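You operate a simulated robot arm through the tools that you are given. There is no shell and no other tool.

Carry out the task below with a simulated robot arm. There is one attempt and no reset: what you move stays moved.

Task
Paste the orange sheet onto the framed board and rub it flat.
Fine: yellow brush, paste pot, felt block; tools back. Set down upright: yellow brush. A coat counts when it lies all over at full strength: go over it till it gets no stronger.

The check looks at the end state, three seconds after you hand in, the way a careful person would. Anything else that was tipped, shoved, dropped, spilled or broken makes it a failure. Flat cloth is picked up by pressing the open fingertips on it (5 to 10 N) and closing them slowly along it; thin cloth reads only 2 to 8 mm in the jaws.

Robot
A 7-joint arm with a two-finger gripper, fixed in place. Base frame: the origin is on the floor under the middle of its stand, x ahead of it, y to its left, z up; the work surface is at about z = 0.9. Readings come in m, degrees, newtons and seconds.
With the tool pointing down near the work surface it reaches from about 0.34 to 0.72 m from the base axis. Its first joint turns from -66.0 to 66.0 degrees. Payload 2.45 kg.
The TCP is the grasp point between the finger pads, 0.026 m short of the fingertips. In the tool frame z runs along the fingers and y along their closing line. The gripper opens to 0.096 m; its body begins 0.069 m behind the TCP.
Orientation is that of the tool frame in the base frame, as a unit quaternion [x, y, z, w]. With the fingers straight down and closing along the base's y, the tool's x points along the base's -x, its y along +y and its z along -z.

Tools
- The arm moves only by the tool play_rows. Its argument "series" is a list that holds one entry, the list of rows, each a list of 6 numbers: the shift along the tool's x, y, z in m, then the turn, a rotation vector about the tool's x, y, z in degrees. In form: [[[tx, ty, tz, ax, ay, az], ...]]. A call has 1 to 20 rows; each row is the pose to reach, as a shift and turn from the pose commanded when the call began, along the tool's axes at that moment. "hand" is the gripper command, from -1 (fully open) to 1 (shut), values between in proportion, set as the call begins (left out, the last holds). Each row takes 0.2 s and may step no farther than 0.05 m and 8.6 degrees from the row before; otherwise, or with a gripper value out of range, the whole call is refused. A pose out of reach is approached as far as the arm can. The call stops where the force on the tool passes 40 N (or 10 N more than at its start, if that is more) or the arm is blocked; 0.2 s more then pass. Each finger travels about 0.05 m/s and halts on what it meets, pressing with about 32 N; the grip force reading is that of the motor and also rises with nothing between the fingers. The clock runs only during rows and for 0.2 s after the last one: add rows that repeat a pose to give the fingers time. It gives the time, the measured TCP pose, the force on the tool (base axes), the opening and the grip force at its end, in the units of the frame above (readings bear some noise), with the torque about the TCP (base axes, N m) and any sound that the robot's microphone picked up, and new pictures: "pictures" is both (left out), scene, wrist or none.
- Cameras (640 x 400 px; columns grow to the right, rows downward): "scene" is fixed at [0.1609, -0.3892, 1.4257]; the picture's right is [0.81, -0.59, 0.00], its down [-0.33, -0.45, -0.83] and it looks along [0.49, 0.67, -0.56] (base axes); focal length 214 px, centre (320, 200). "wrist" rides on the gripper at [0.082, 0.003, -0.098] in the tool frame; the picture's right is [-0.04, 1.00, 0.00], its down [-0.73, -0.03, -0.68] and it looks along [-0.68, -0.03, 0.73] (tool axes); focal length 256 px, centre (320, 200). There is no depth. A picture from a camera that has moved, and an enlarged one, comes with that camera's place and axes in the base frame and with its lens.
- inspect(camera, box): a new picture of the part [left, top, right, bottom] of that camera's present view, enlarged. The clock stands still meanwhile.
- finish_job(): hands the job in; it is judged then, once.

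Nothing tells you positions but the pictures and the camera data. Unless the task says otherwise, let go and move clear before handing in.

The tools are called after ">>>" as name(argument=value, ...) on one line, values as JSON. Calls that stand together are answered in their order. play_rows: Moves the arm, as the interface text tells. Its arguments: {"type":"object","properties":{"series":{"type":"array","items":{"type":"array","items":{"type":"array","items":{"type":"number"}}}},"hand":{"type":"number"},"pictures":{"type":"string","enum":["both","scene","wrist","none"]}},"required":["series"]} The other tools are called the same way: inspect (camera, box) takes an enlarged picture of a part of a camera's view; finish_job () hands the job in.

At the start:

```text
time: 0.0
eef_pos: [0.3707, -0.0125, 1.3208]
ee_rot: [0.0, 1.0, 0.0, 0.0]
wrist_force: [0.0, 0.1, -0.2]
torque: [-0.01, 0.03, 0.0]
gripper_width: 0.0962
gripper_force: 0.2
```

scene: 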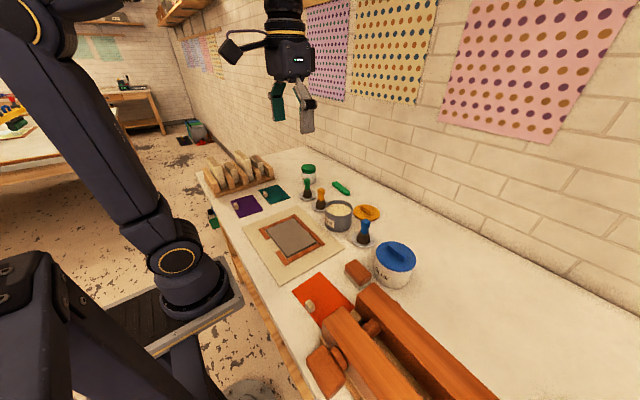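
wrist: 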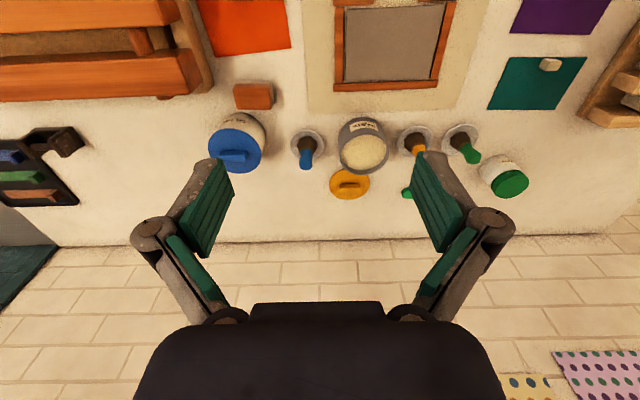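

I see a bench with a framed board, an orange sheet, a paste pot, three brushes in holders, and a small block that may be felt. I'll take enlarged views first, before moving anything.

>>> inspect(camera="scene", box=[200, 140, 440, 290])

>>> inspect(camera="scene", box=[280, 240, 500, 400])

>>> inspect(camera="wrist", box=[180, 0, 400, 220])

>>> inspect(camera="wrist", box=[320, 0, 640, 220])

>>> inspect(camera="wrist", box=[0, 0, 220, 220])

```text
2.67 times, centred on (320, 215) of scene
camera zoom: at [0.1609, -0.3892, 1.4257], right [0.81, -0.59, 0.0], down [-0.33, -0.45, -0.83], along [0.49, 0.67, -0.56], focal length 572 px, centre (320, 160)
```

zoom: 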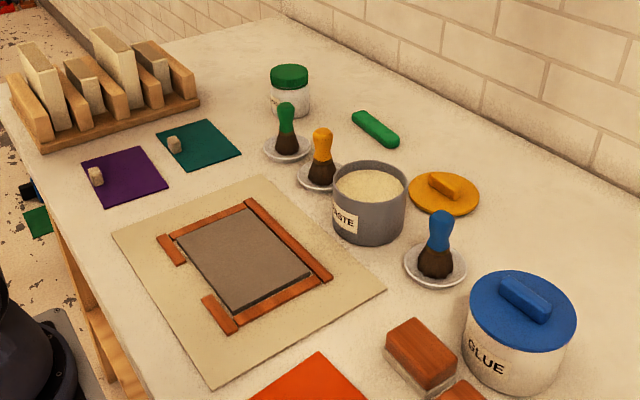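

```text
2.50 times, centred on (390, 320) of scene
camera zoom: at [0.1609, -0.3892, 1.4257], right [0.81, -0.59, 0.0], down [-0.33, -0.45, -0.83], along [0.49, 0.67, -0.56], focal length 536 px, centre (145, -100)
```

zoom: 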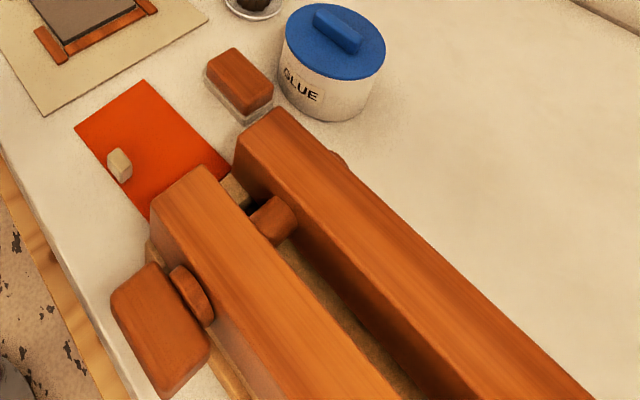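

```text
1.82 times, centred on (290, 110) of wrist
camera zoom: at [0.2889, -0.0071, 1.4186], right [0.04, 1.0, 0.0], down [0.73, -0.03, 0.68], along [0.68, -0.03, -0.73], focal length 465 px, centre (374, 364)
```

zoom: 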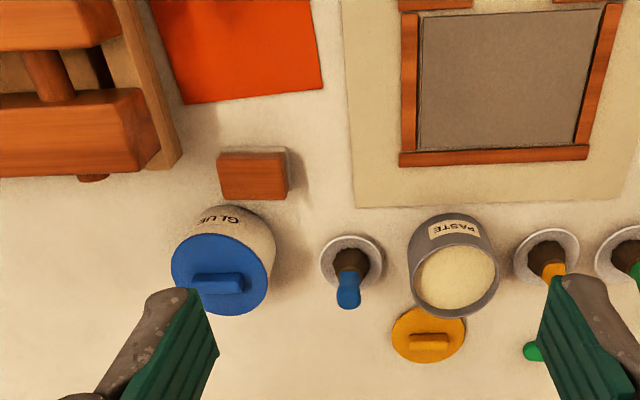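

```text
1.82 times, centred on (480, 110) of wrist
camera zoom: at [0.2889, -0.0071, 1.4186], right [0.04, 1.0, 0.0], down [0.73, -0.03, 0.68], along [0.68, -0.03, -0.73], focal length 465 px, centre (29, 364)
```

zoom: 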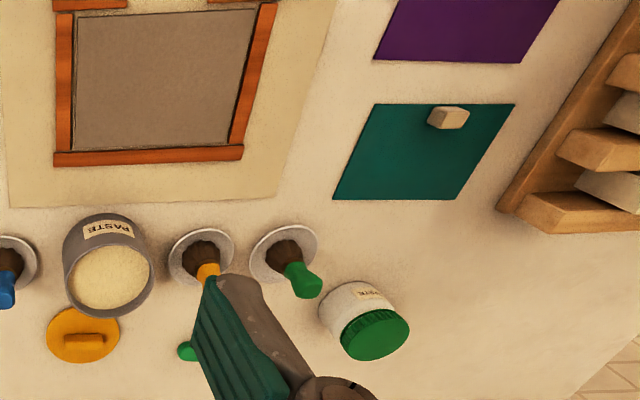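

```text
1.82 times, centred on (110, 110) of wrist
camera zoom: at [0.2889, -0.0071, 1.4186], right [0.04, 1.0, 0.0], down [0.73, -0.03, 0.68], along [0.68, -0.03, -0.73], focal length 465 px, centre (702, 364)
```

zoom: 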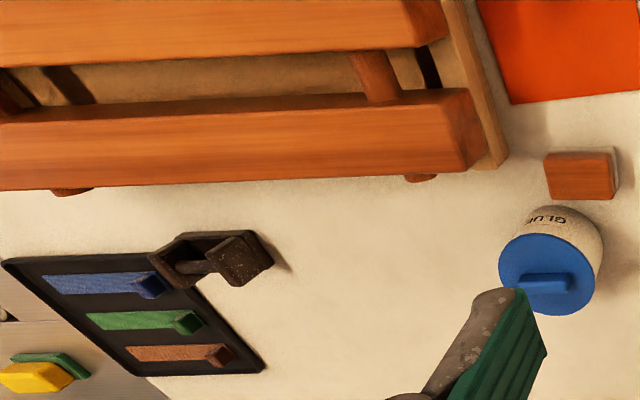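

I worked out the geometry from the pictures. The framed board is near x 0.35–0.46, y 0.03–0.20, the yellow brush near (0.59, 0.20), the paste pot near (0.585, 0.076), and the orange sheet near (0.35, -0.13) with a small tab on its robot-side edge. I'll lower the arm over the board for a closer look.

>>> play_rows(series=[[[-0.002, 0.022, 0.028, 0, 0, 0], [-0.003, 0.044, 0.056, 0, 0, 0], [-0.005, 0.066, 0.085, 0, 0, 0], [-0.006, 0.088, 0.113, 0, 0, 0], [-0.008, 0.11, 0.142, 0, 0, 0], [-0.01, 0.1325, 0.17, 0, 0, 0], [-0.01, 0.1325, 0.17, 0, 0, 0]]], hand=-1)

```text
time: 1.6
eef_pos: [0.3781, 0.1207, 1.15]
ee_rot: [0.0, 1.0, 0.0, 0.0]
wrist_force: [0.1, 0.1, 0.2]
torque: [0.01, 0.02, 0.0]
gripper_width: 0.0961
gripper_force: 0.0
camera wrist: at [0.2975, 0.1256, 1.2474], right [0.04, 1.0, 0.0], down [0.73, -0.03, 0.68], along [0.68, -0.03, -0.73], focal length 256 px, centre (320, 200)
```

scene: 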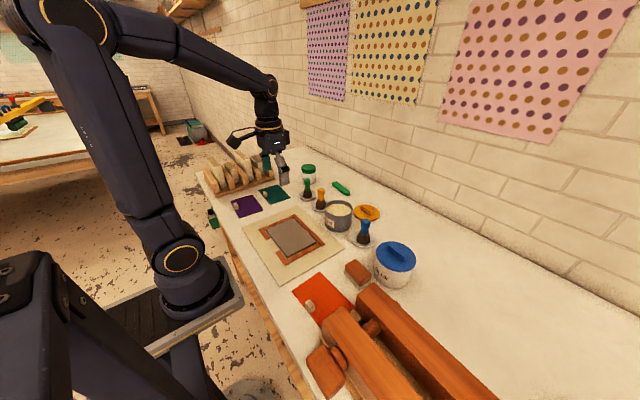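
wrist: 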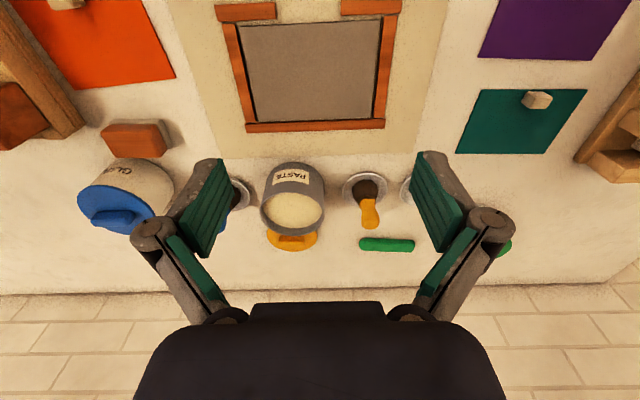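

>>> inspect(camera="wrist", box=[180, 0, 440, 160])

>>> inspect(camera="wrist", box=[220, 130, 460, 290])

>>> inspect(camera="wrist", box=[0, 0, 240, 160])

>>> inspect(camera="scene", box=[285, 180, 385, 250])

>>> inspect(camera="scene", box=[240, 205, 350, 285])

>>> inspect(camera="scene", box=[285, 250, 385, 320])

```text
2.46 times, centred on (310, 80) of wrist
camera zoom: at [0.2975, 0.1256, 1.2474], right [0.04, 1.0, 0.0], down [0.73, -0.03, 0.68], along [0.68, -0.03, -0.73], focal length 630 px, centre (345, 495)
```

zoom: 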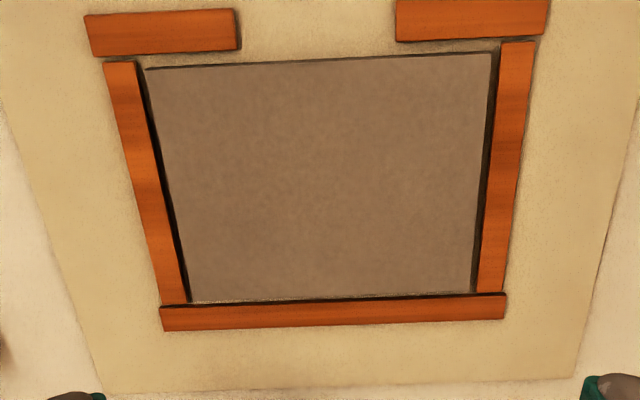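

```text
2.50 times, centred on (340, 210) of wrist
camera zoom: at [0.2975, 0.1256, 1.2474], right [0.04, 1.0, 0.0], down [0.73, -0.03, 0.68], along [0.68, -0.03, -0.73], focal length 640 px, centre (270, 175)
```

zoom: 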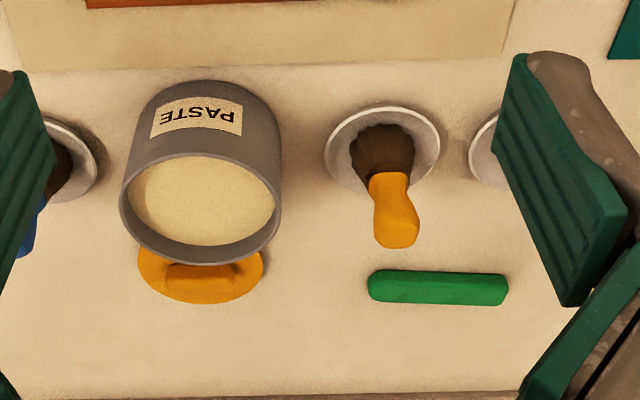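

```text
2.50 times, centred on (120, 80) of wrist
camera zoom: at [0.2975, 0.1256, 1.2474], right [0.04, 1.0, 0.0], down [0.73, -0.03, 0.68], along [0.68, -0.03, -0.73], focal length 640 px, centre (820, 500)
```

zoom: 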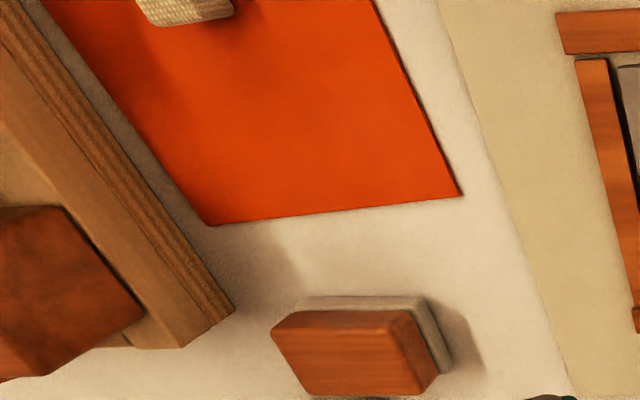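

```text
5.71 times, centred on (335, 215) of scene
camera zoom: at [0.1609, -0.3891, 1.4257], right [0.81, -0.59, 0.0], down [-0.33, -0.45, -0.83], along [0.49, 0.67, -0.56], focal length 1226 px, centre (234, 114)
```

zoom: 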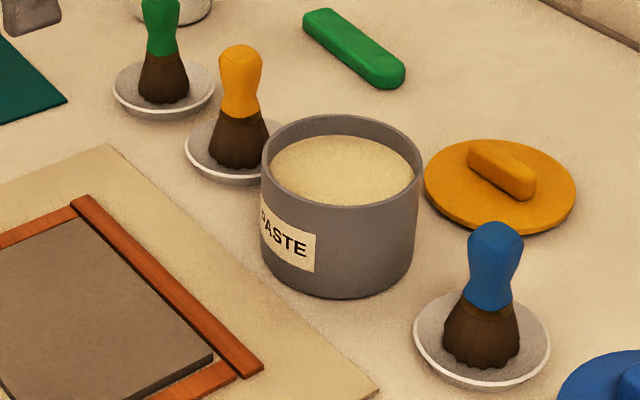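

```text
5.00 times, centred on (295, 245) of scene
camera zoom: at [0.1609, -0.3891, 1.4257], right [0.81, -0.59, 0.0], down [-0.33, -0.45, -0.83], along [0.49, 0.67, -0.56], focal length 1072 px, centre (445, -25)
```

zoom: 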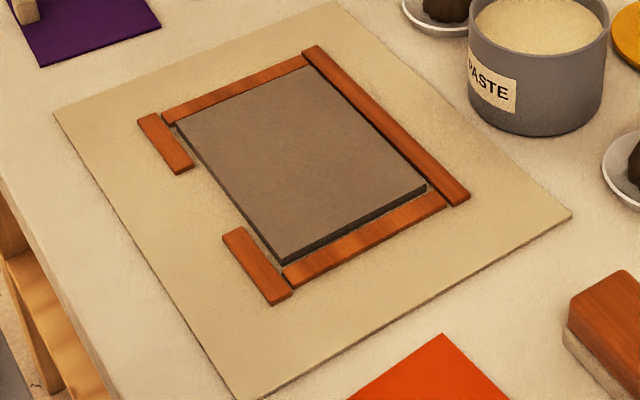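

```text
5.71 times, centred on (335, 285) of scene
camera zoom: at [0.1609, -0.3891, 1.4257], right [0.81, -0.59, 0.0], down [-0.33, -0.45, -0.83], along [0.49, 0.67, -0.56], focal length 1226 px, centre (234, -286)
```

zoom: 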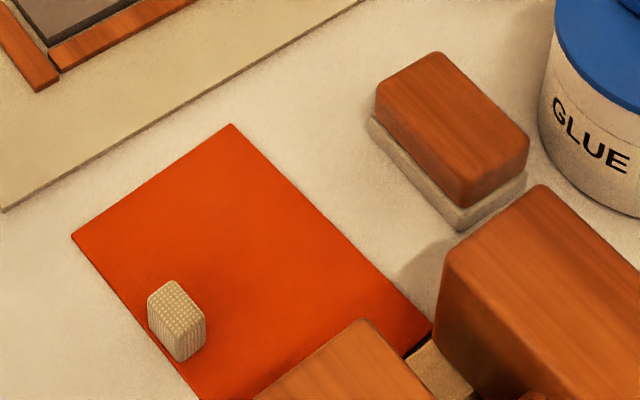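

The sheet is about 0.10 x 0.14 m with a ribbed tab, and the board top is about 0.11 x 0.157 m, centred near (0.402, 0.111). The frame leaves a gap facing the robot. The yellow brush stands at about (0.592, 0.195), so next I'll go above it with the fingers half open.

>>> play_rows(series=[[[-0.035, 0.012, 0.0, 0, 0, 0], [-0.07, 0.025, 0.0, 0, 0, 0], [-0.105, 0.037, 0.0, 0, 0, 0], [-0.14, 0.05, 0.01, 0, 0, 0], [-0.175, 0.062, 0.03, 0, 0, 0], [-0.211, 0.075, 0.06, 0, 0, 0], [-0.211, 0.075, 0.06, 0, 0, 0], [-0.211, 0.075, 0.06, 0, 0, 0]]], hand=-0.25)

```text
time: 3.4
eef_pos: [0.5923, 0.1974, 1.0886]
ee_rot: [0.0, 1.0, 0.0, 0.0]
wrist_force: [0.2, 0.6, 0.5]
torque: [-0.01, -0.03, -0.03]
gripper_width: 0.0599
gripper_force: 0.0
camera wrist: at [0.5111, 0.2016, 1.1872], right [0.04, 1.0, 0.0], down [0.73, -0.03, 0.68], along [0.68, -0.03, -0.73], focal length 256 px, centre (320, 200)
```

scene: 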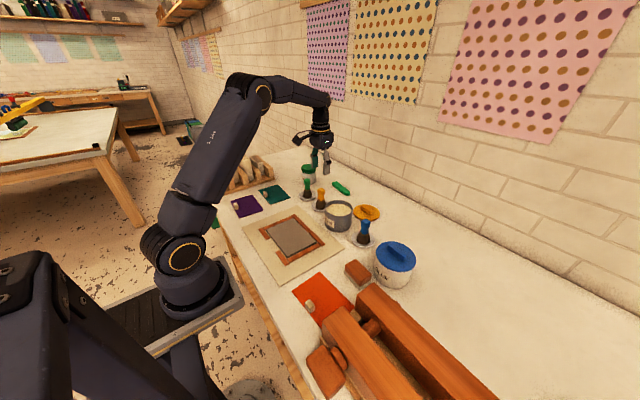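
wrist: 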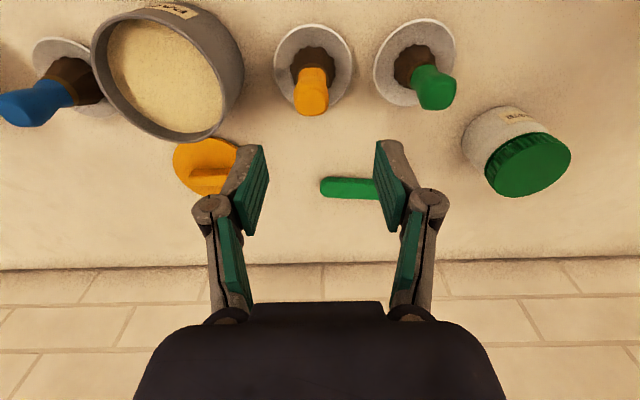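

>>> inspect(camera="wrist", box=[240, 0, 400, 160])

>>> inspect(camera="scene", box=[280, 130, 360, 220])

```text
2.50 times, centred on (320, 80) of wrist
camera zoom: at [0.5111, 0.2016, 1.1872], right [0.04, 1.0, 0.0], down [0.73, -0.03, 0.68], along [0.68, -0.03, -0.73], focal length 640 px, centre (320, 500)
```

zoom: 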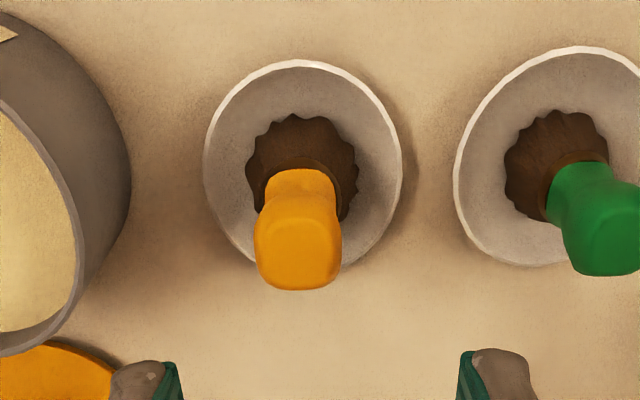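

```text
4.44 times, centred on (320, 175) of scene
camera zoom: at [0.1609, -0.3891, 1.4257], right [0.81, -0.59, 0.0], down [-0.33, -0.45, -0.83], along [0.49, 0.67, -0.56], focal length 953 px, centre (320, 311)
```

zoom: 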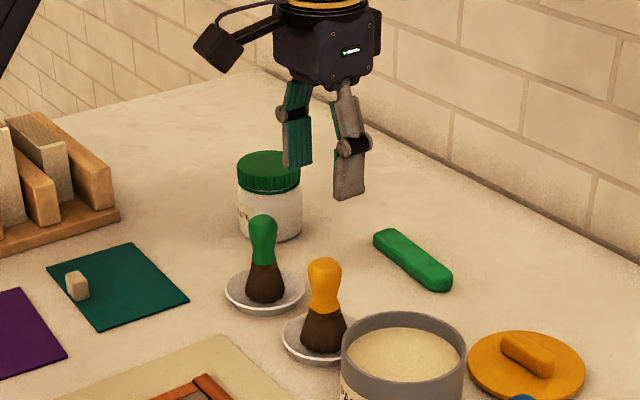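

The brush handle is about 4 mm nearer and 7 mm to the right of the tool axis. I'll correct for that while lowering partway, then check again.

>>> play_rows(series=[[[0.004, -0.007, 0.02, 0, 0, 0], [0.004, -0.007, 0.045, 0, 0, 0], [0.004, -0.007, 0.07, 0, 0, 0], [0.004, -0.007, 0.07, 0, 0, 0]]])

>>> inspect(camera="wrist", box=[220, 60, 420, 220])

>>> inspect(camera="scene", box=[285, 150, 355, 220])

```text
time: 4.4
eef_pos: [0.5882, 0.1883, 1.0202]
ee_rot: [0.001, 1.0, 0.0, 0.0]
wrist_force: [0.2, 0.1, 0.5]
torque: [0.01, 0.0, -0.04]
gripper_width: 0.0598
gripper_force: 0.0
camera wrist: at [0.5069, 0.1932, 1.1183], right [0.04, 1.0, 0.0], down [0.73, -0.03, 0.68], along [0.68, -0.03, -0.73], focal length 256 px, centre (320, 200)
```

scene: 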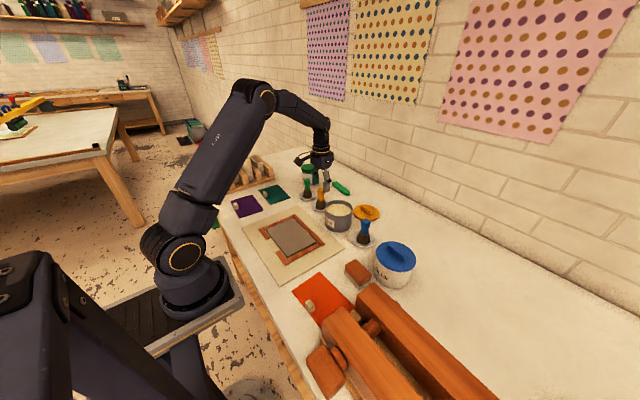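
wrist: 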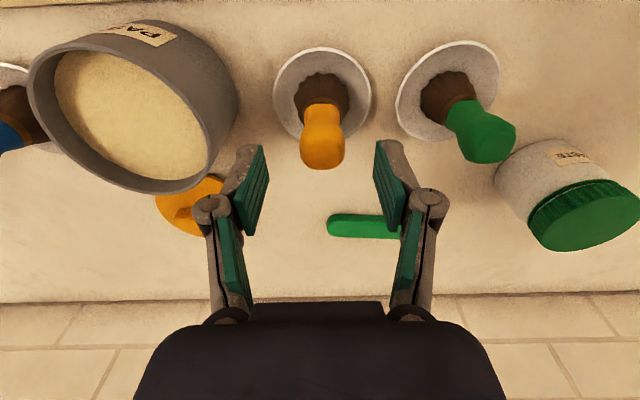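

```text
2.50 times, centred on (320, 140) of wrist
camera zoom: at [0.5069, 0.1932, 1.1183], right [0.04, 1.0, 0.0], down [0.73, -0.03, 0.68], along [0.68, -0.03, -0.73], focal length 640 px, centre (320, 350)
```

zoom: 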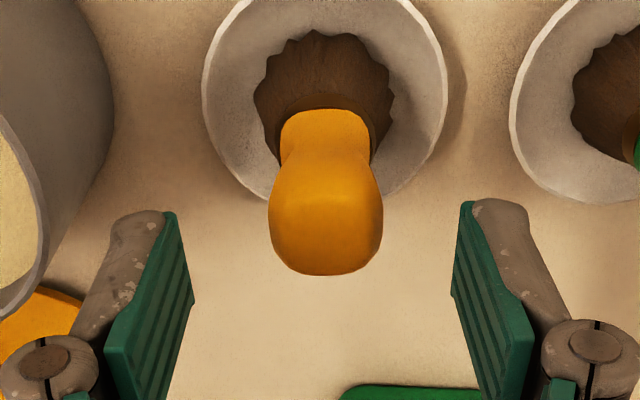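

```text
5.71 times, centred on (320, 185) of scene
camera zoom: at [0.1609, -0.3892, 1.4257], right [0.81, -0.59, 0.0], down [-0.33, -0.45, -0.83], along [0.49, 0.67, -0.56], focal length 1226 px, centre (320, 286)
```

zoom: 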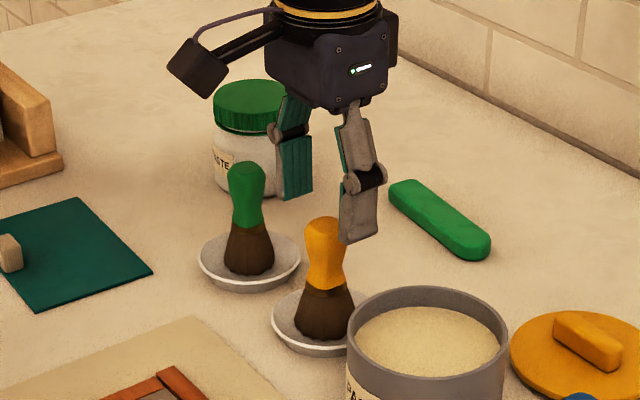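

The handle is centred between the fingers to within a few mm. I'll lower onto it and then close.

>>> play_rows(series=[[[0, 0.001, 0.02, 0, 0, 0], [0, 0.001, 0.04, 0, 0, 0], [0, 0.001, 0.051, 0, 0, 0], [0, 0.001, 0.051, 0, 0, 0]]])

>>> inspect(camera="wrist", box=[220, 60, 420, 220])

>>> inspect(camera="scene", box=[285, 150, 355, 220])

```text
time: 5.4
eef_pos: [0.5877, 0.1893, 0.9684]
ee_rot: [0.0, 1.0, 0.0, 0.001]
wrist_force: [-0.7, 0.2, -0.9]
torque: [0.02, -0.01, 0.01]
gripper_width: 0.0601
gripper_force: 0.1
camera wrist: at [0.5064, 0.1937, 1.0669], right [0.04, 1.0, 0.0], down [0.73, -0.03, 0.68], along [0.68, -0.03, -0.73], focal length 256 px, centre (320, 200)
```

scene: 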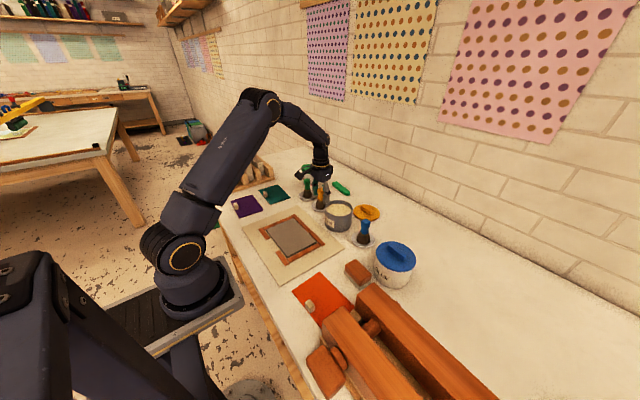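
wrist: 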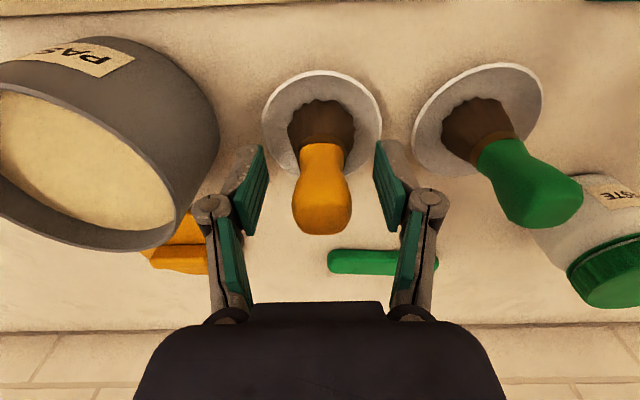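

```text
2.50 times, centred on (320, 140) of wrist
camera zoom: at [0.5064, 0.1937, 1.0669], right [0.04, 1.0, 0.0], down [0.73, -0.03, 0.68], along [0.68, -0.03, -0.73], focal length 640 px, centre (320, 350)
```

zoom: 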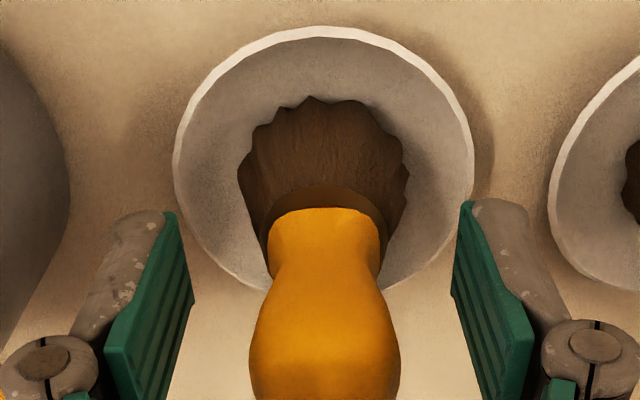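

```text
5.71 times, centred on (320, 185) of scene
camera zoom: at [0.1609, -0.3892, 1.4257], right [0.81, -0.59, 0.0], down [-0.33, -0.45, -0.83], along [0.49, 0.67, -0.56], focal length 1226 px, centre (320, 286)
```

zoom: 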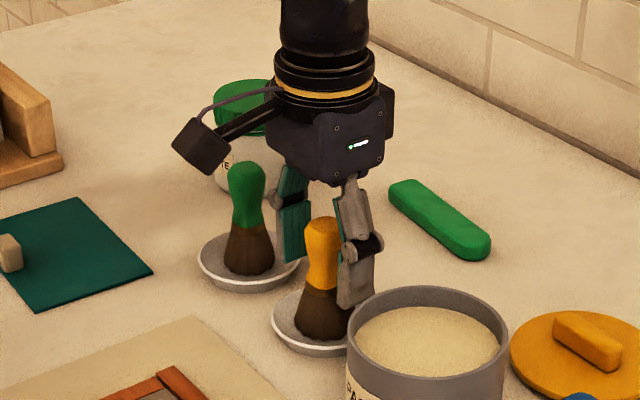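

The fingers straddle the handle cleanly. I'll close them and then check the grip.

>>> play_rows(series=[[[-0.002, 0, 0, 0, 0, 0], [-0.002, 0, 0, 0, 0, 0], [-0.002, 0, 0, 0, 0, 0], [-0.002, 0, 0, 0, 0, 0], [-0.002, 0, 0, 0, 0, 0], [-0.002, 0, 0, 0, 0, 0]]], hand=1)

>>> inspect(camera="wrist", box=[220, 60, 420, 220])

```text
time: 6.8
eef_pos: [0.5909, 0.1892, 0.971]
ee_rot: [0.0, 1.0, 0.001, 0.002]
wrist_force: [0.9, -0.3, 19.4]
torque: [-0.03, 0.04, 0.0]
gripper_width: 0.0269
gripper_force: 32.2
camera wrist: at [0.5091, 0.1938, 1.0686], right [0.04, 1.0, 0.0], down [0.73, -0.03, 0.68], along [0.68, -0.03, -0.73], focal length 256 px, centre (320, 200)
```

scene: 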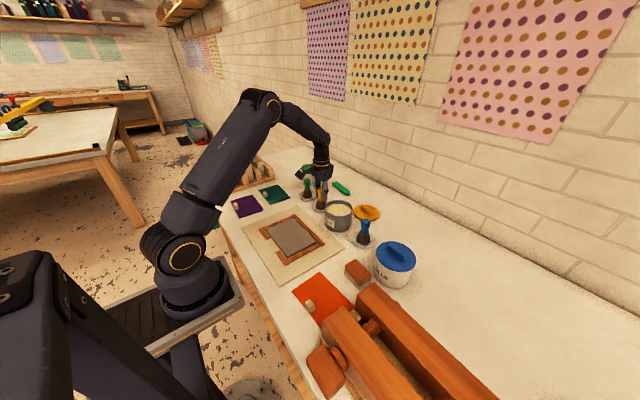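
wrist: 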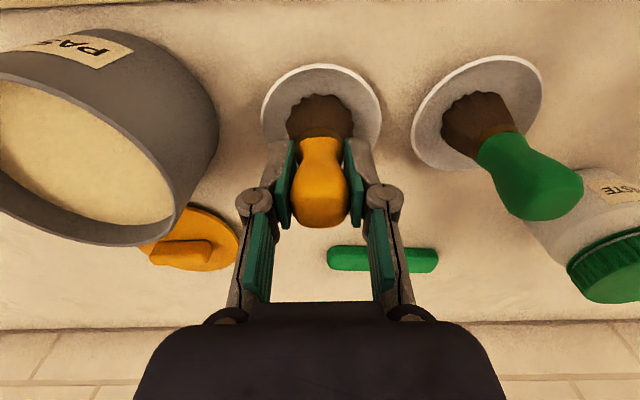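

```text
2.50 times, centred on (320, 140) of wrist
camera zoom: at [0.5091, 0.1938, 1.0686], right [0.04, 1.0, 0.0], down [0.73, -0.03, 0.68], along [0.68, -0.03, -0.73], focal length 640 px, centre (320, 350)
```

zoom: 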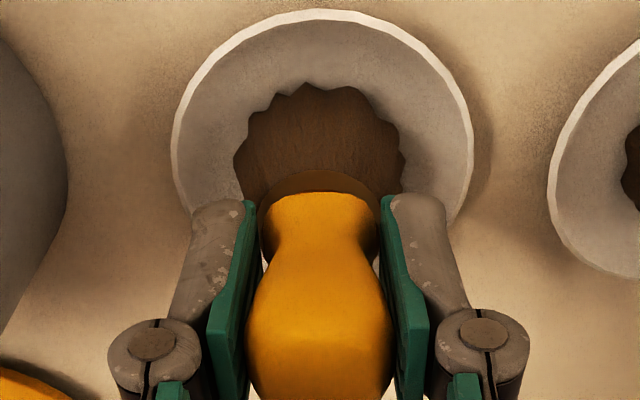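

The jaws hold the handle at 27 mm with full grip force. I'll lift it straight up and look.

>>> play_rows(series=[[[0, 0, -0.01, 0, 0, 0], [0, 0, -0.03, 0, 0, 0], [0, 0, -0.06, 0, 0, 0], [0, 0, -0.09, 0, 0, 0], [0, 0, -0.1, 0, 0, 0], [0, 0, -0.1, 0, 0, 0]]])

>>> inspect(camera="wrist", box=[220, 60, 420, 220])

>>> inspect(camera="scene", box=[285, 130, 375, 230])

```text
time: 8.2
eef_pos: [0.59, 0.1886, 1.0695]
ee_rot: [0.0, 1.0, 0.0, 0.0]
wrist_force: [0.4, -0.2, -0.5]
torque: [0.01, 0.02, 0.0]
gripper_width: 0.0271
gripper_force: 32.1
camera wrist: at [0.5091, 0.1939, 1.1676], right [0.04, 1.0, 0.0], down [0.73, -0.03, 0.68], along [0.68, -0.03, -0.73], focal length 256 px, centre (320, 200)
```

scene: 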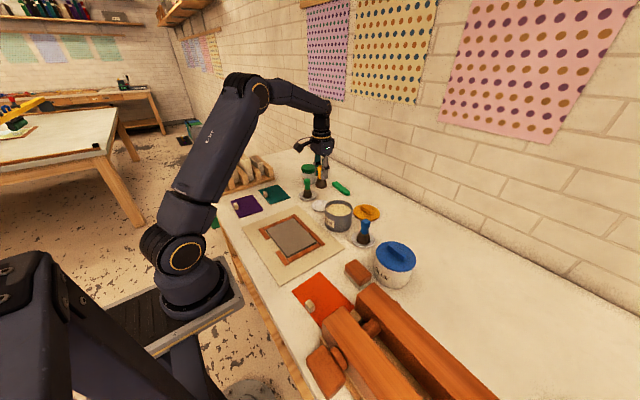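
wrist: 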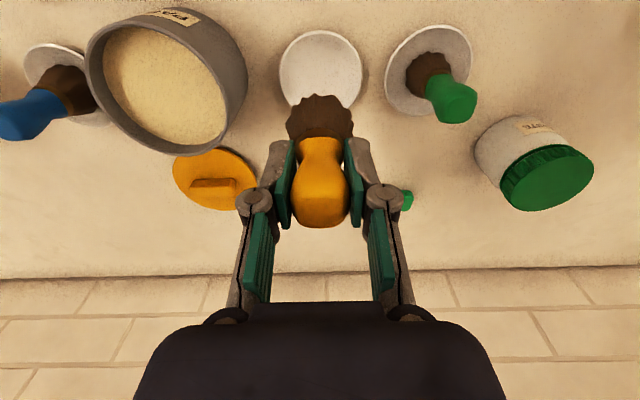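

```text
2.50 times, centred on (320, 140) of wrist
camera zoom: at [0.5091, 0.1939, 1.1676], right [0.04, 1.0, 0.0], down [0.73, -0.03, 0.68], along [0.68, -0.03, -0.73], focal length 640 px, centre (320, 350)
```

zoom: 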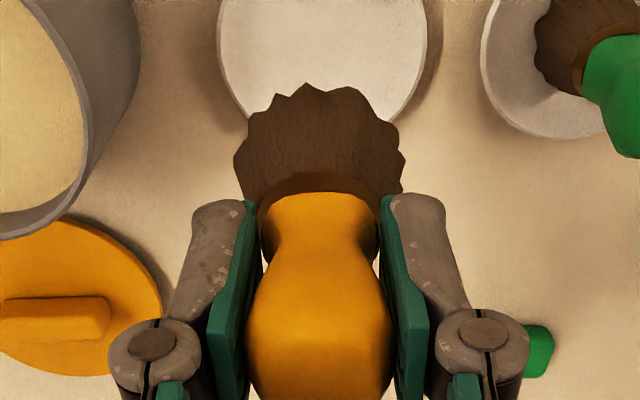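

```text
4.00 times, centred on (330, 180) of scene
camera zoom: at [0.1609, -0.3891, 1.4257], right [0.81, -0.59, 0.0], down [-0.33, -0.45, -0.83], along [0.49, 0.67, -0.56], focal length 858 px, centre (280, 280)
```

zoom: 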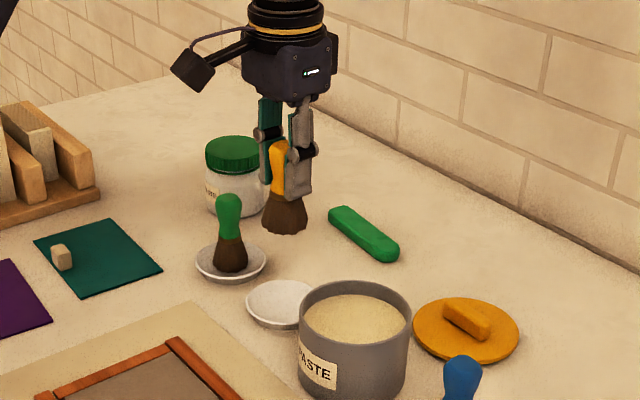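

The brush is lifted and upright, with its tip about 66 mm below the TCP. I'll move above the paste pot at a safe height and re-measure the pot there.

>>> play_rows(series=[[[0.001, -0.03, 0, 0, 0, 0], [0.003, -0.06, 0, 0, 0, 0], [0.005, -0.09, 0, 0, 0, 0], [0.0067, -0.117, 0, 0, 0, 0], [0.0067, -0.117, 0, 0, 0, 0], [0.0067, -0.117, 0, 0, 0, 0]]])

>>> inspect(camera="wrist", box=[200, 0, 440, 200])

>>> inspect(camera="scene", box=[295, 150, 385, 250])

```text
time: 9.6
eef_pos: [0.5832, 0.0714, 1.0692]
ee_rot: [0.0, 1.0, 0.0, 0.0]
wrist_force: [-0.7, -0.8, 0.1]
torque: [0.01, 0.0, 0.02]
gripper_width: 0.027
gripper_force: 31.8
camera wrist: at [0.5013, 0.0763, 1.1676], right [0.04, 1.0, 0.0], down [0.73, -0.03, 0.68], along [0.68, -0.03, -0.73], focal length 256 px, centre (320, 200)
```

scene: 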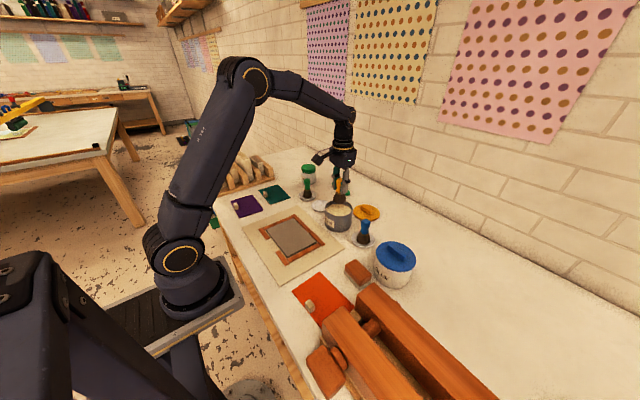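
wrist: 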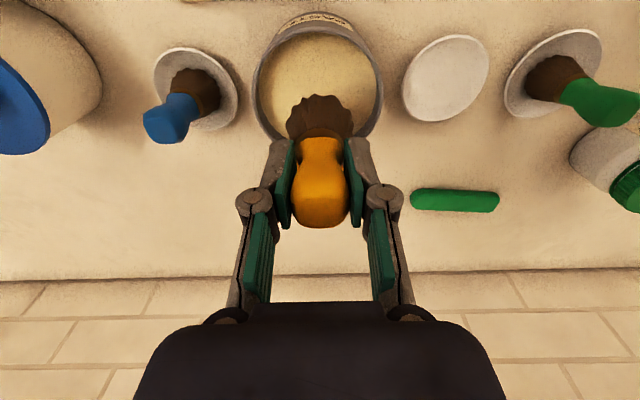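

```text
2.00 times, centred on (320, 100) of wrist
camera zoom: at [0.5013, 0.0763, 1.1676], right [0.04, 1.0, 0.0], down [0.73, -0.03, 0.68], along [0.68, -0.03, -0.73], focal length 512 px, centre (320, 400)
```

zoom: 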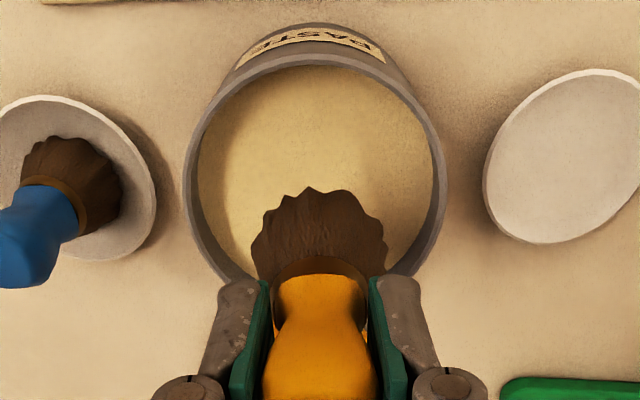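

```text
4.00 times, centred on (340, 200) of scene
camera zoom: at [0.1609, -0.3892, 1.4257], right [0.81, -0.59, 0.0], down [-0.33, -0.45, -0.83], along [0.49, 0.67, -0.56], focal length 858 px, centre (240, 200)
```

zoom: 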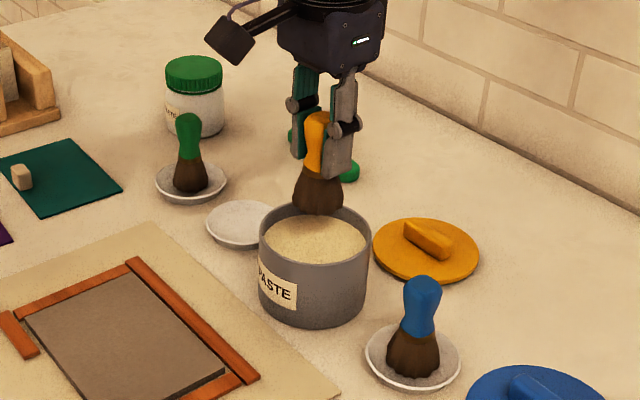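

The pot is centred at about (0.582, 0.072), right under the brush. I'll lower the bristles into the paste, swirl gently and come back up.

>>> play_rows(series=[[[0, 0, 0.02, 0, 0, 0], [0, 0, 0.04, 0, 0, 0], [0, 0, 0.052, 0, 0, 0], [0, 0, 0.06, 0, 0, 0], [0, 0, 0.063, 0, 0, 0], [0, 0, 0.063, 0, 0, 0]]])

>>> inspect(camera="scene", box=[295, 150, 385, 250])

>>> inspect(camera="wrist", box=[200, 0, 440, 200])

```text
time: 10.4
eef_pos: [0.5835, 0.0744, 1.0251]
ee_rot: [0.0, 1.0, 0.001, 0.004]
wrist_force: [-1.0, -1.3, 7.5]
torque: [-0.01, 0.13, 0.0]
gripper_width: 0.0271
gripper_force: 32.5
stopped in row 3: the force on the tool passed its limit at 56 N (the readings are from after the stop); the commanded pose is now the measured one
camera wrist: at [0.5012, 0.0781, 1.1232], right [0.04, 1.0, 0.0], down [0.73, -0.03, 0.68], along [0.68, -0.03, -0.73], focal length 256 px, centre (320, 200)
```

scene: 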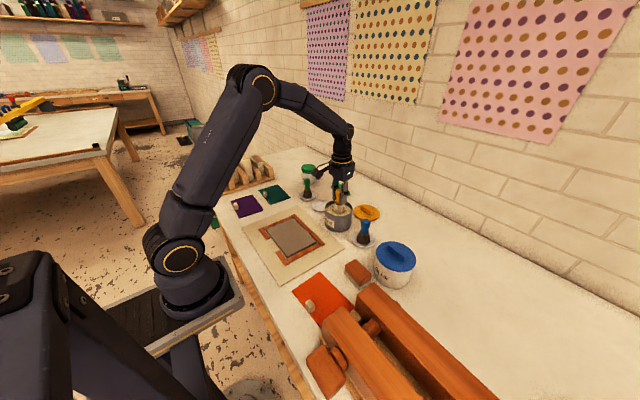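
wrist: 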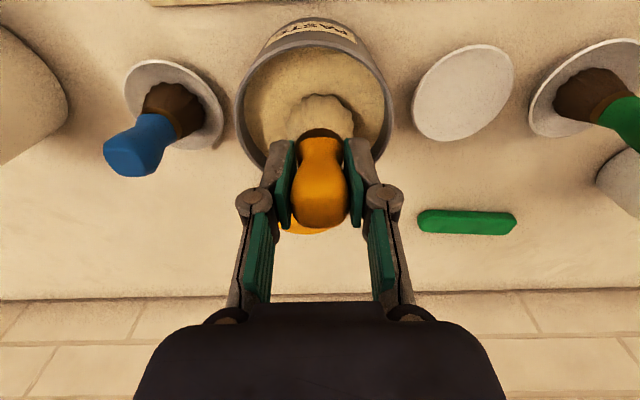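

```text
4.00 times, centred on (340, 200) of scene
camera zoom: at [0.1607, -0.3892, 1.4257], right [0.81, -0.59, 0.0], down [-0.33, -0.45, -0.83], along [0.49, 0.67, -0.56], focal length 858 px, centre (240, 200)
```

zoom: 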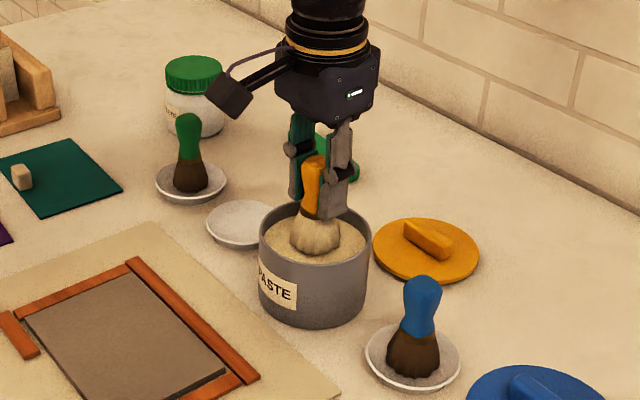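

```text
2.00 times, centred on (320, 100) of wrist
camera zoom: at [0.5012, 0.0781, 1.1232], right [0.04, 1.0, 0.0], down [0.73, -0.03, 0.68], along [0.68, -0.03, -0.73], focal length 512 px, centre (320, 400)
```

zoom: 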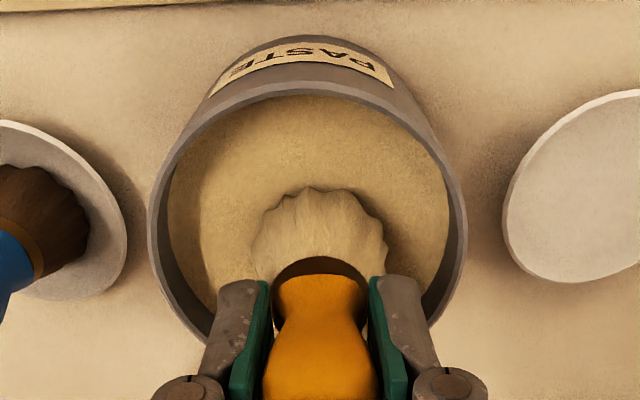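

The bristles are now visibly loaded with paste; its surface stopped the brush at TCP z of about 1.025. I'll lift out, carry the brush over the middle of the board and stop just above it.

>>> play_rows(series=[[[0, 0, -0.015, 0, 0, 0], [0, 0, -0.035, 0, 0, 0], [0, 0, -0.055, 0, 0, 0], [0.03, 0.006, -0.055, 0, 0, 0], [0.065, 0.013, -0.055, 0, 0, 0], [0.1, 0.02, -0.055, 0, 0, 0], [0.135, 0.027, -0.045, 0, 0, 0], [0.165, 0.033, -0.03, 0, 0, 0], [0.1815, 0.0366, -0.005, 0, 0, 0], [0.1815, 0.0366, 0.015, 0, 0, 0], [0.1815, 0.0366, 0.03, 0, 0, 0], [0.1815, 0.0366, 0.03, 0, 0, 0]]])

>>> inspect(camera="scene", box=[235, 180, 355, 280])

>>> inspect(camera="wrist", box=[200, 0, 440, 200])

```text
time: 13.0
eef_pos: [0.4026, 0.1118, 0.9934]
ee_rot: [0.0, 1.0, 0.0, 0.003]
wrist_force: [0.9, -0.2, -0.5]
torque: [-0.01, 0.0, 0.0]
gripper_width: 0.0271
gripper_force: 31.7
camera wrist: at [0.3209, 0.1159, 1.0915], right [0.04, 1.0, 0.0], down [0.73, -0.03, 0.68], along [0.68, -0.03, -0.73], focal length 256 px, centre (320, 200)
```

scene: 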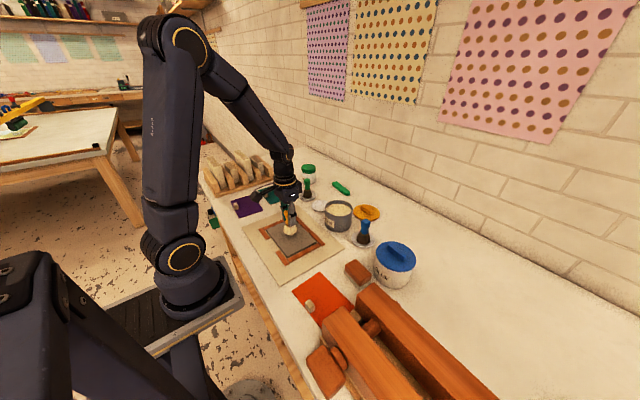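
wrist: 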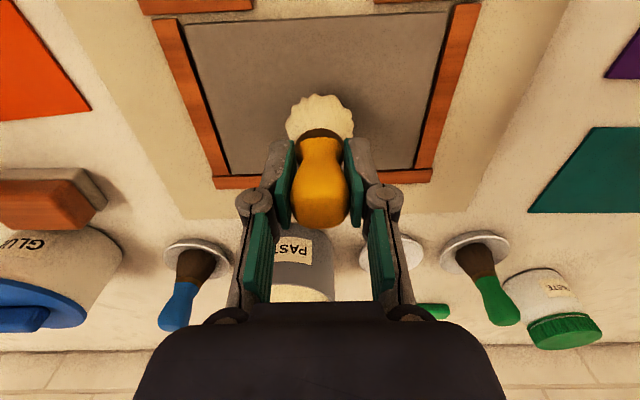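

```text
4.00 times, centred on (295, 230) of scene
camera zoom: at [0.1609, -0.3891, 1.4257], right [0.81, -0.59, 0.0], down [-0.33, -0.45, -0.83], along [0.49, 0.67, -0.56], focal length 858 px, centre (420, 80)
```

zoom: 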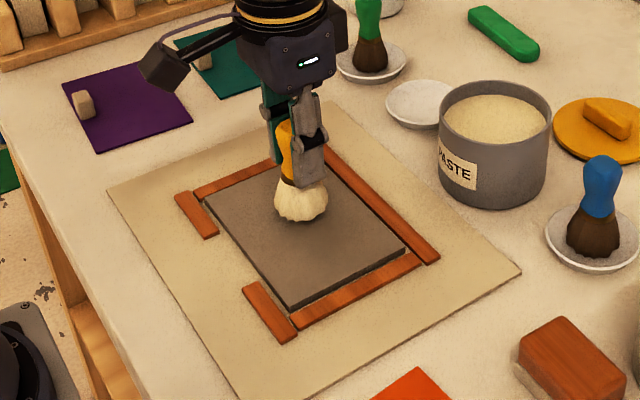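

```text
2.00 times, centred on (320, 100) of wrist
camera zoom: at [0.3209, 0.1159, 1.0915], right [0.04, 1.0, 0.0], down [0.73, -0.03, 0.68], along [0.68, -0.03, -0.73], focal length 512 px, centre (320, 400)
```

zoom: 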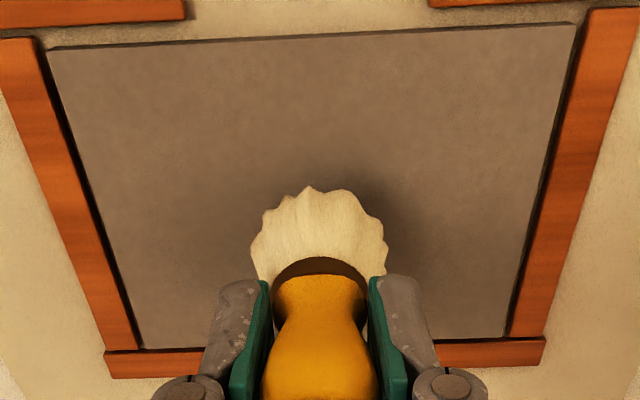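

The board runs x 0.345–0.4575, y 0.032–0.1915, and the brush is centred over it. I'll lower slowly until I feel contact.

>>> play_rows(series=[[[0, 0, 0.006, 0, 0, 0], [0, 0, 0.012, 0, 0, 0], [0, 0, 0.016, 0, 0, 0], [0, 0, 0.018, 0, 0, 0], [0, 0, 0.018, 0, 0, 0]]], pictures="none")

```text
time: 14.2
eef_pos: [0.402, 0.1101, 0.9783]
ee_rot: [0.001, 1.0, -0.001, 0.003]
wrist_force: [-3.7, -2.2, 15.4]
torque: [-0.06, 0.25, 0.01]
gripper_width: 0.0269
gripper_force: 32.4
stopped in row 5: the force on the tool passed its limit at 41 N (the readings are from after the stop); the commanded pose is now the measured one
```

Contact is at TCP z of about 0.979 and it is quite stiff. I'll ease off to find a light brushing force.

>>> play_rows(series=[[[0, 0, -0.001, 0, 0, 0], [0, 0, -0.001, 0, 0, 0]]], pictures="scene")

>>> inspect(camera="scene", box=[235, 180, 355, 280])

```text
time: 14.8
eef_pos: [0.4022, 0.1107, 0.979]
ee_rot: [0.0, 1.0, -0.001, 0.003]
wrist_force: [-0.2, 0.8, -0.9]
torque: [-0.01, 0.01, -0.01]
gripper_width: 0.0271
gripper_force: 32.2
```

scene: 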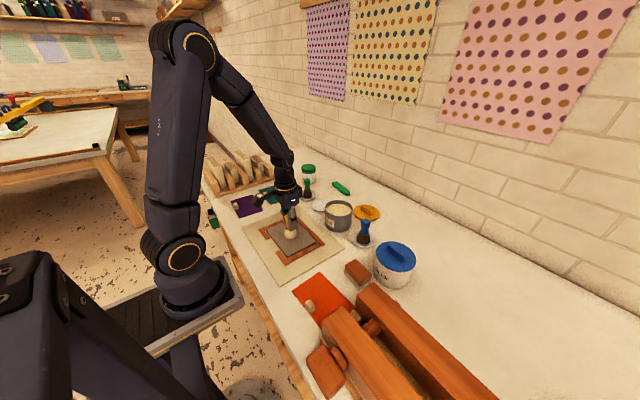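

```text
4.00 times, centred on (295, 230) of scene
camera zoom: at [0.1609, -0.3891, 1.4257], right [0.81, -0.59, 0.0], down [-0.33, -0.45, -0.83], along [0.49, 0.67, -0.56], focal length 858 px, centre (420, 80)
```

zoom: 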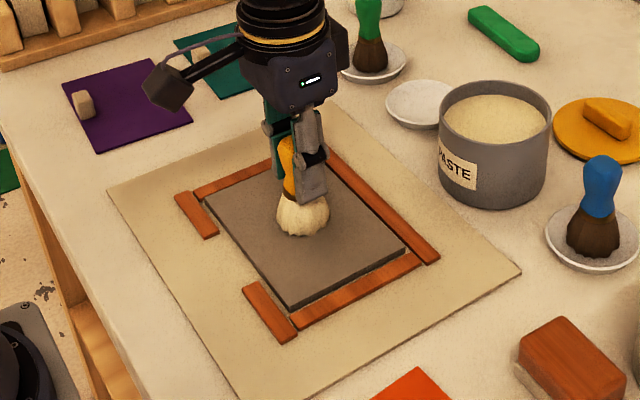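

>>> play_rows(series=[[[0, 0, 0.0006, 0, 0, 0], [0, 0, 0.0006, 0, 0, 0]]], pictures="none")

```text
time: 15.4
eef_pos: [0.402, 0.1101, 0.9778]
ee_rot: [0.001, 1.0, 0.001, 0.003]
wrist_force: [-1.2, -1.0, 7.4]
torque: [-0.05, 0.17, 0.0]
gripper_width: 0.0269
gripper_force: 32.1
```

That gives about 7 N. I'll make a first test stroke along +y at this height and see what it leaves.

>>> play_rows(series=[[[0, 0.01, 0, 0, 0, 0], [0, 0.02, 0, 0, 0, 0], [0, 0.03, 0, 0, 0, 0], [0, 0.04, 0, 0, 0, 0], [0, 0.05, 0, 0, 0, 0], [0, 0.06, 0, 0, 0, 0]]])

>>> inspect(camera="scene", box=[235, 180, 355, 280])

>>> inspect(camera="wrist", box=[160, 0, 480, 200])

```text
time: 16.8
eef_pos: [0.402, 0.1716, 0.9764]
ee_rot: [0.0, 1.0, 0.0, 0.004]
wrist_force: [-0.3, -3.0, 6.8]
torque: [-0.21, 0.04, -0.02]
gripper_width: 0.0269
gripper_force: 32.5
camera wrist: at [0.3206, 0.1754, 1.0752], right [0.04, 1.0, 0.0], down [0.73, -0.03, 0.68], along [0.68, -0.03, -0.73], focal length 256 px, centre (320, 200)
```

scene: 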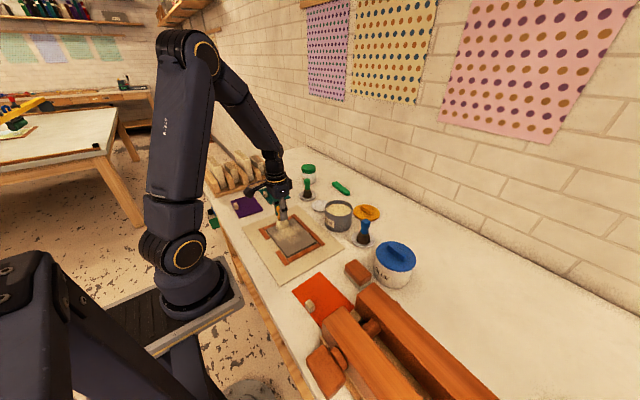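
wrist: 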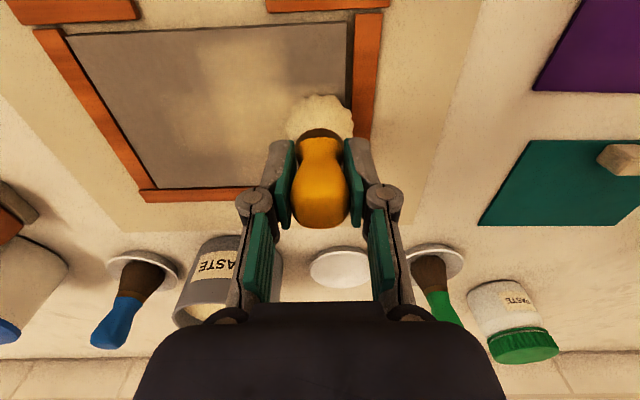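

```text
4.00 times, centred on (295, 230) of scene
camera zoom: at [0.1608, -0.3893, 1.4257], right [0.81, -0.59, 0.0], down [-0.33, -0.45, -0.83], along [0.49, 0.67, -0.56], focal length 858 px, centre (420, 80)
```

zoom: 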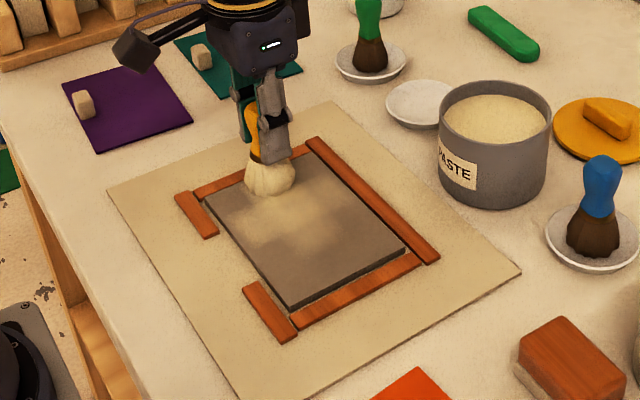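

```text
2.00 times, centred on (320, 100) of wrist
camera zoom: at [0.3206, 0.1754, 1.0752], right [0.04, 1.0, 0.0], down [0.73, -0.03, 0.68], along [0.68, -0.03, -0.73], focal length 512 px, centre (320, 400)
```

zoom: 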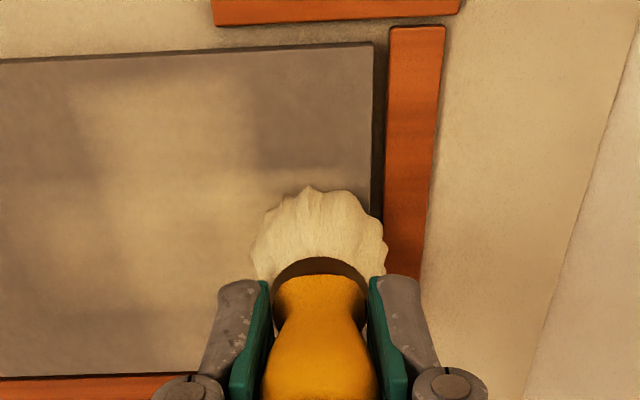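

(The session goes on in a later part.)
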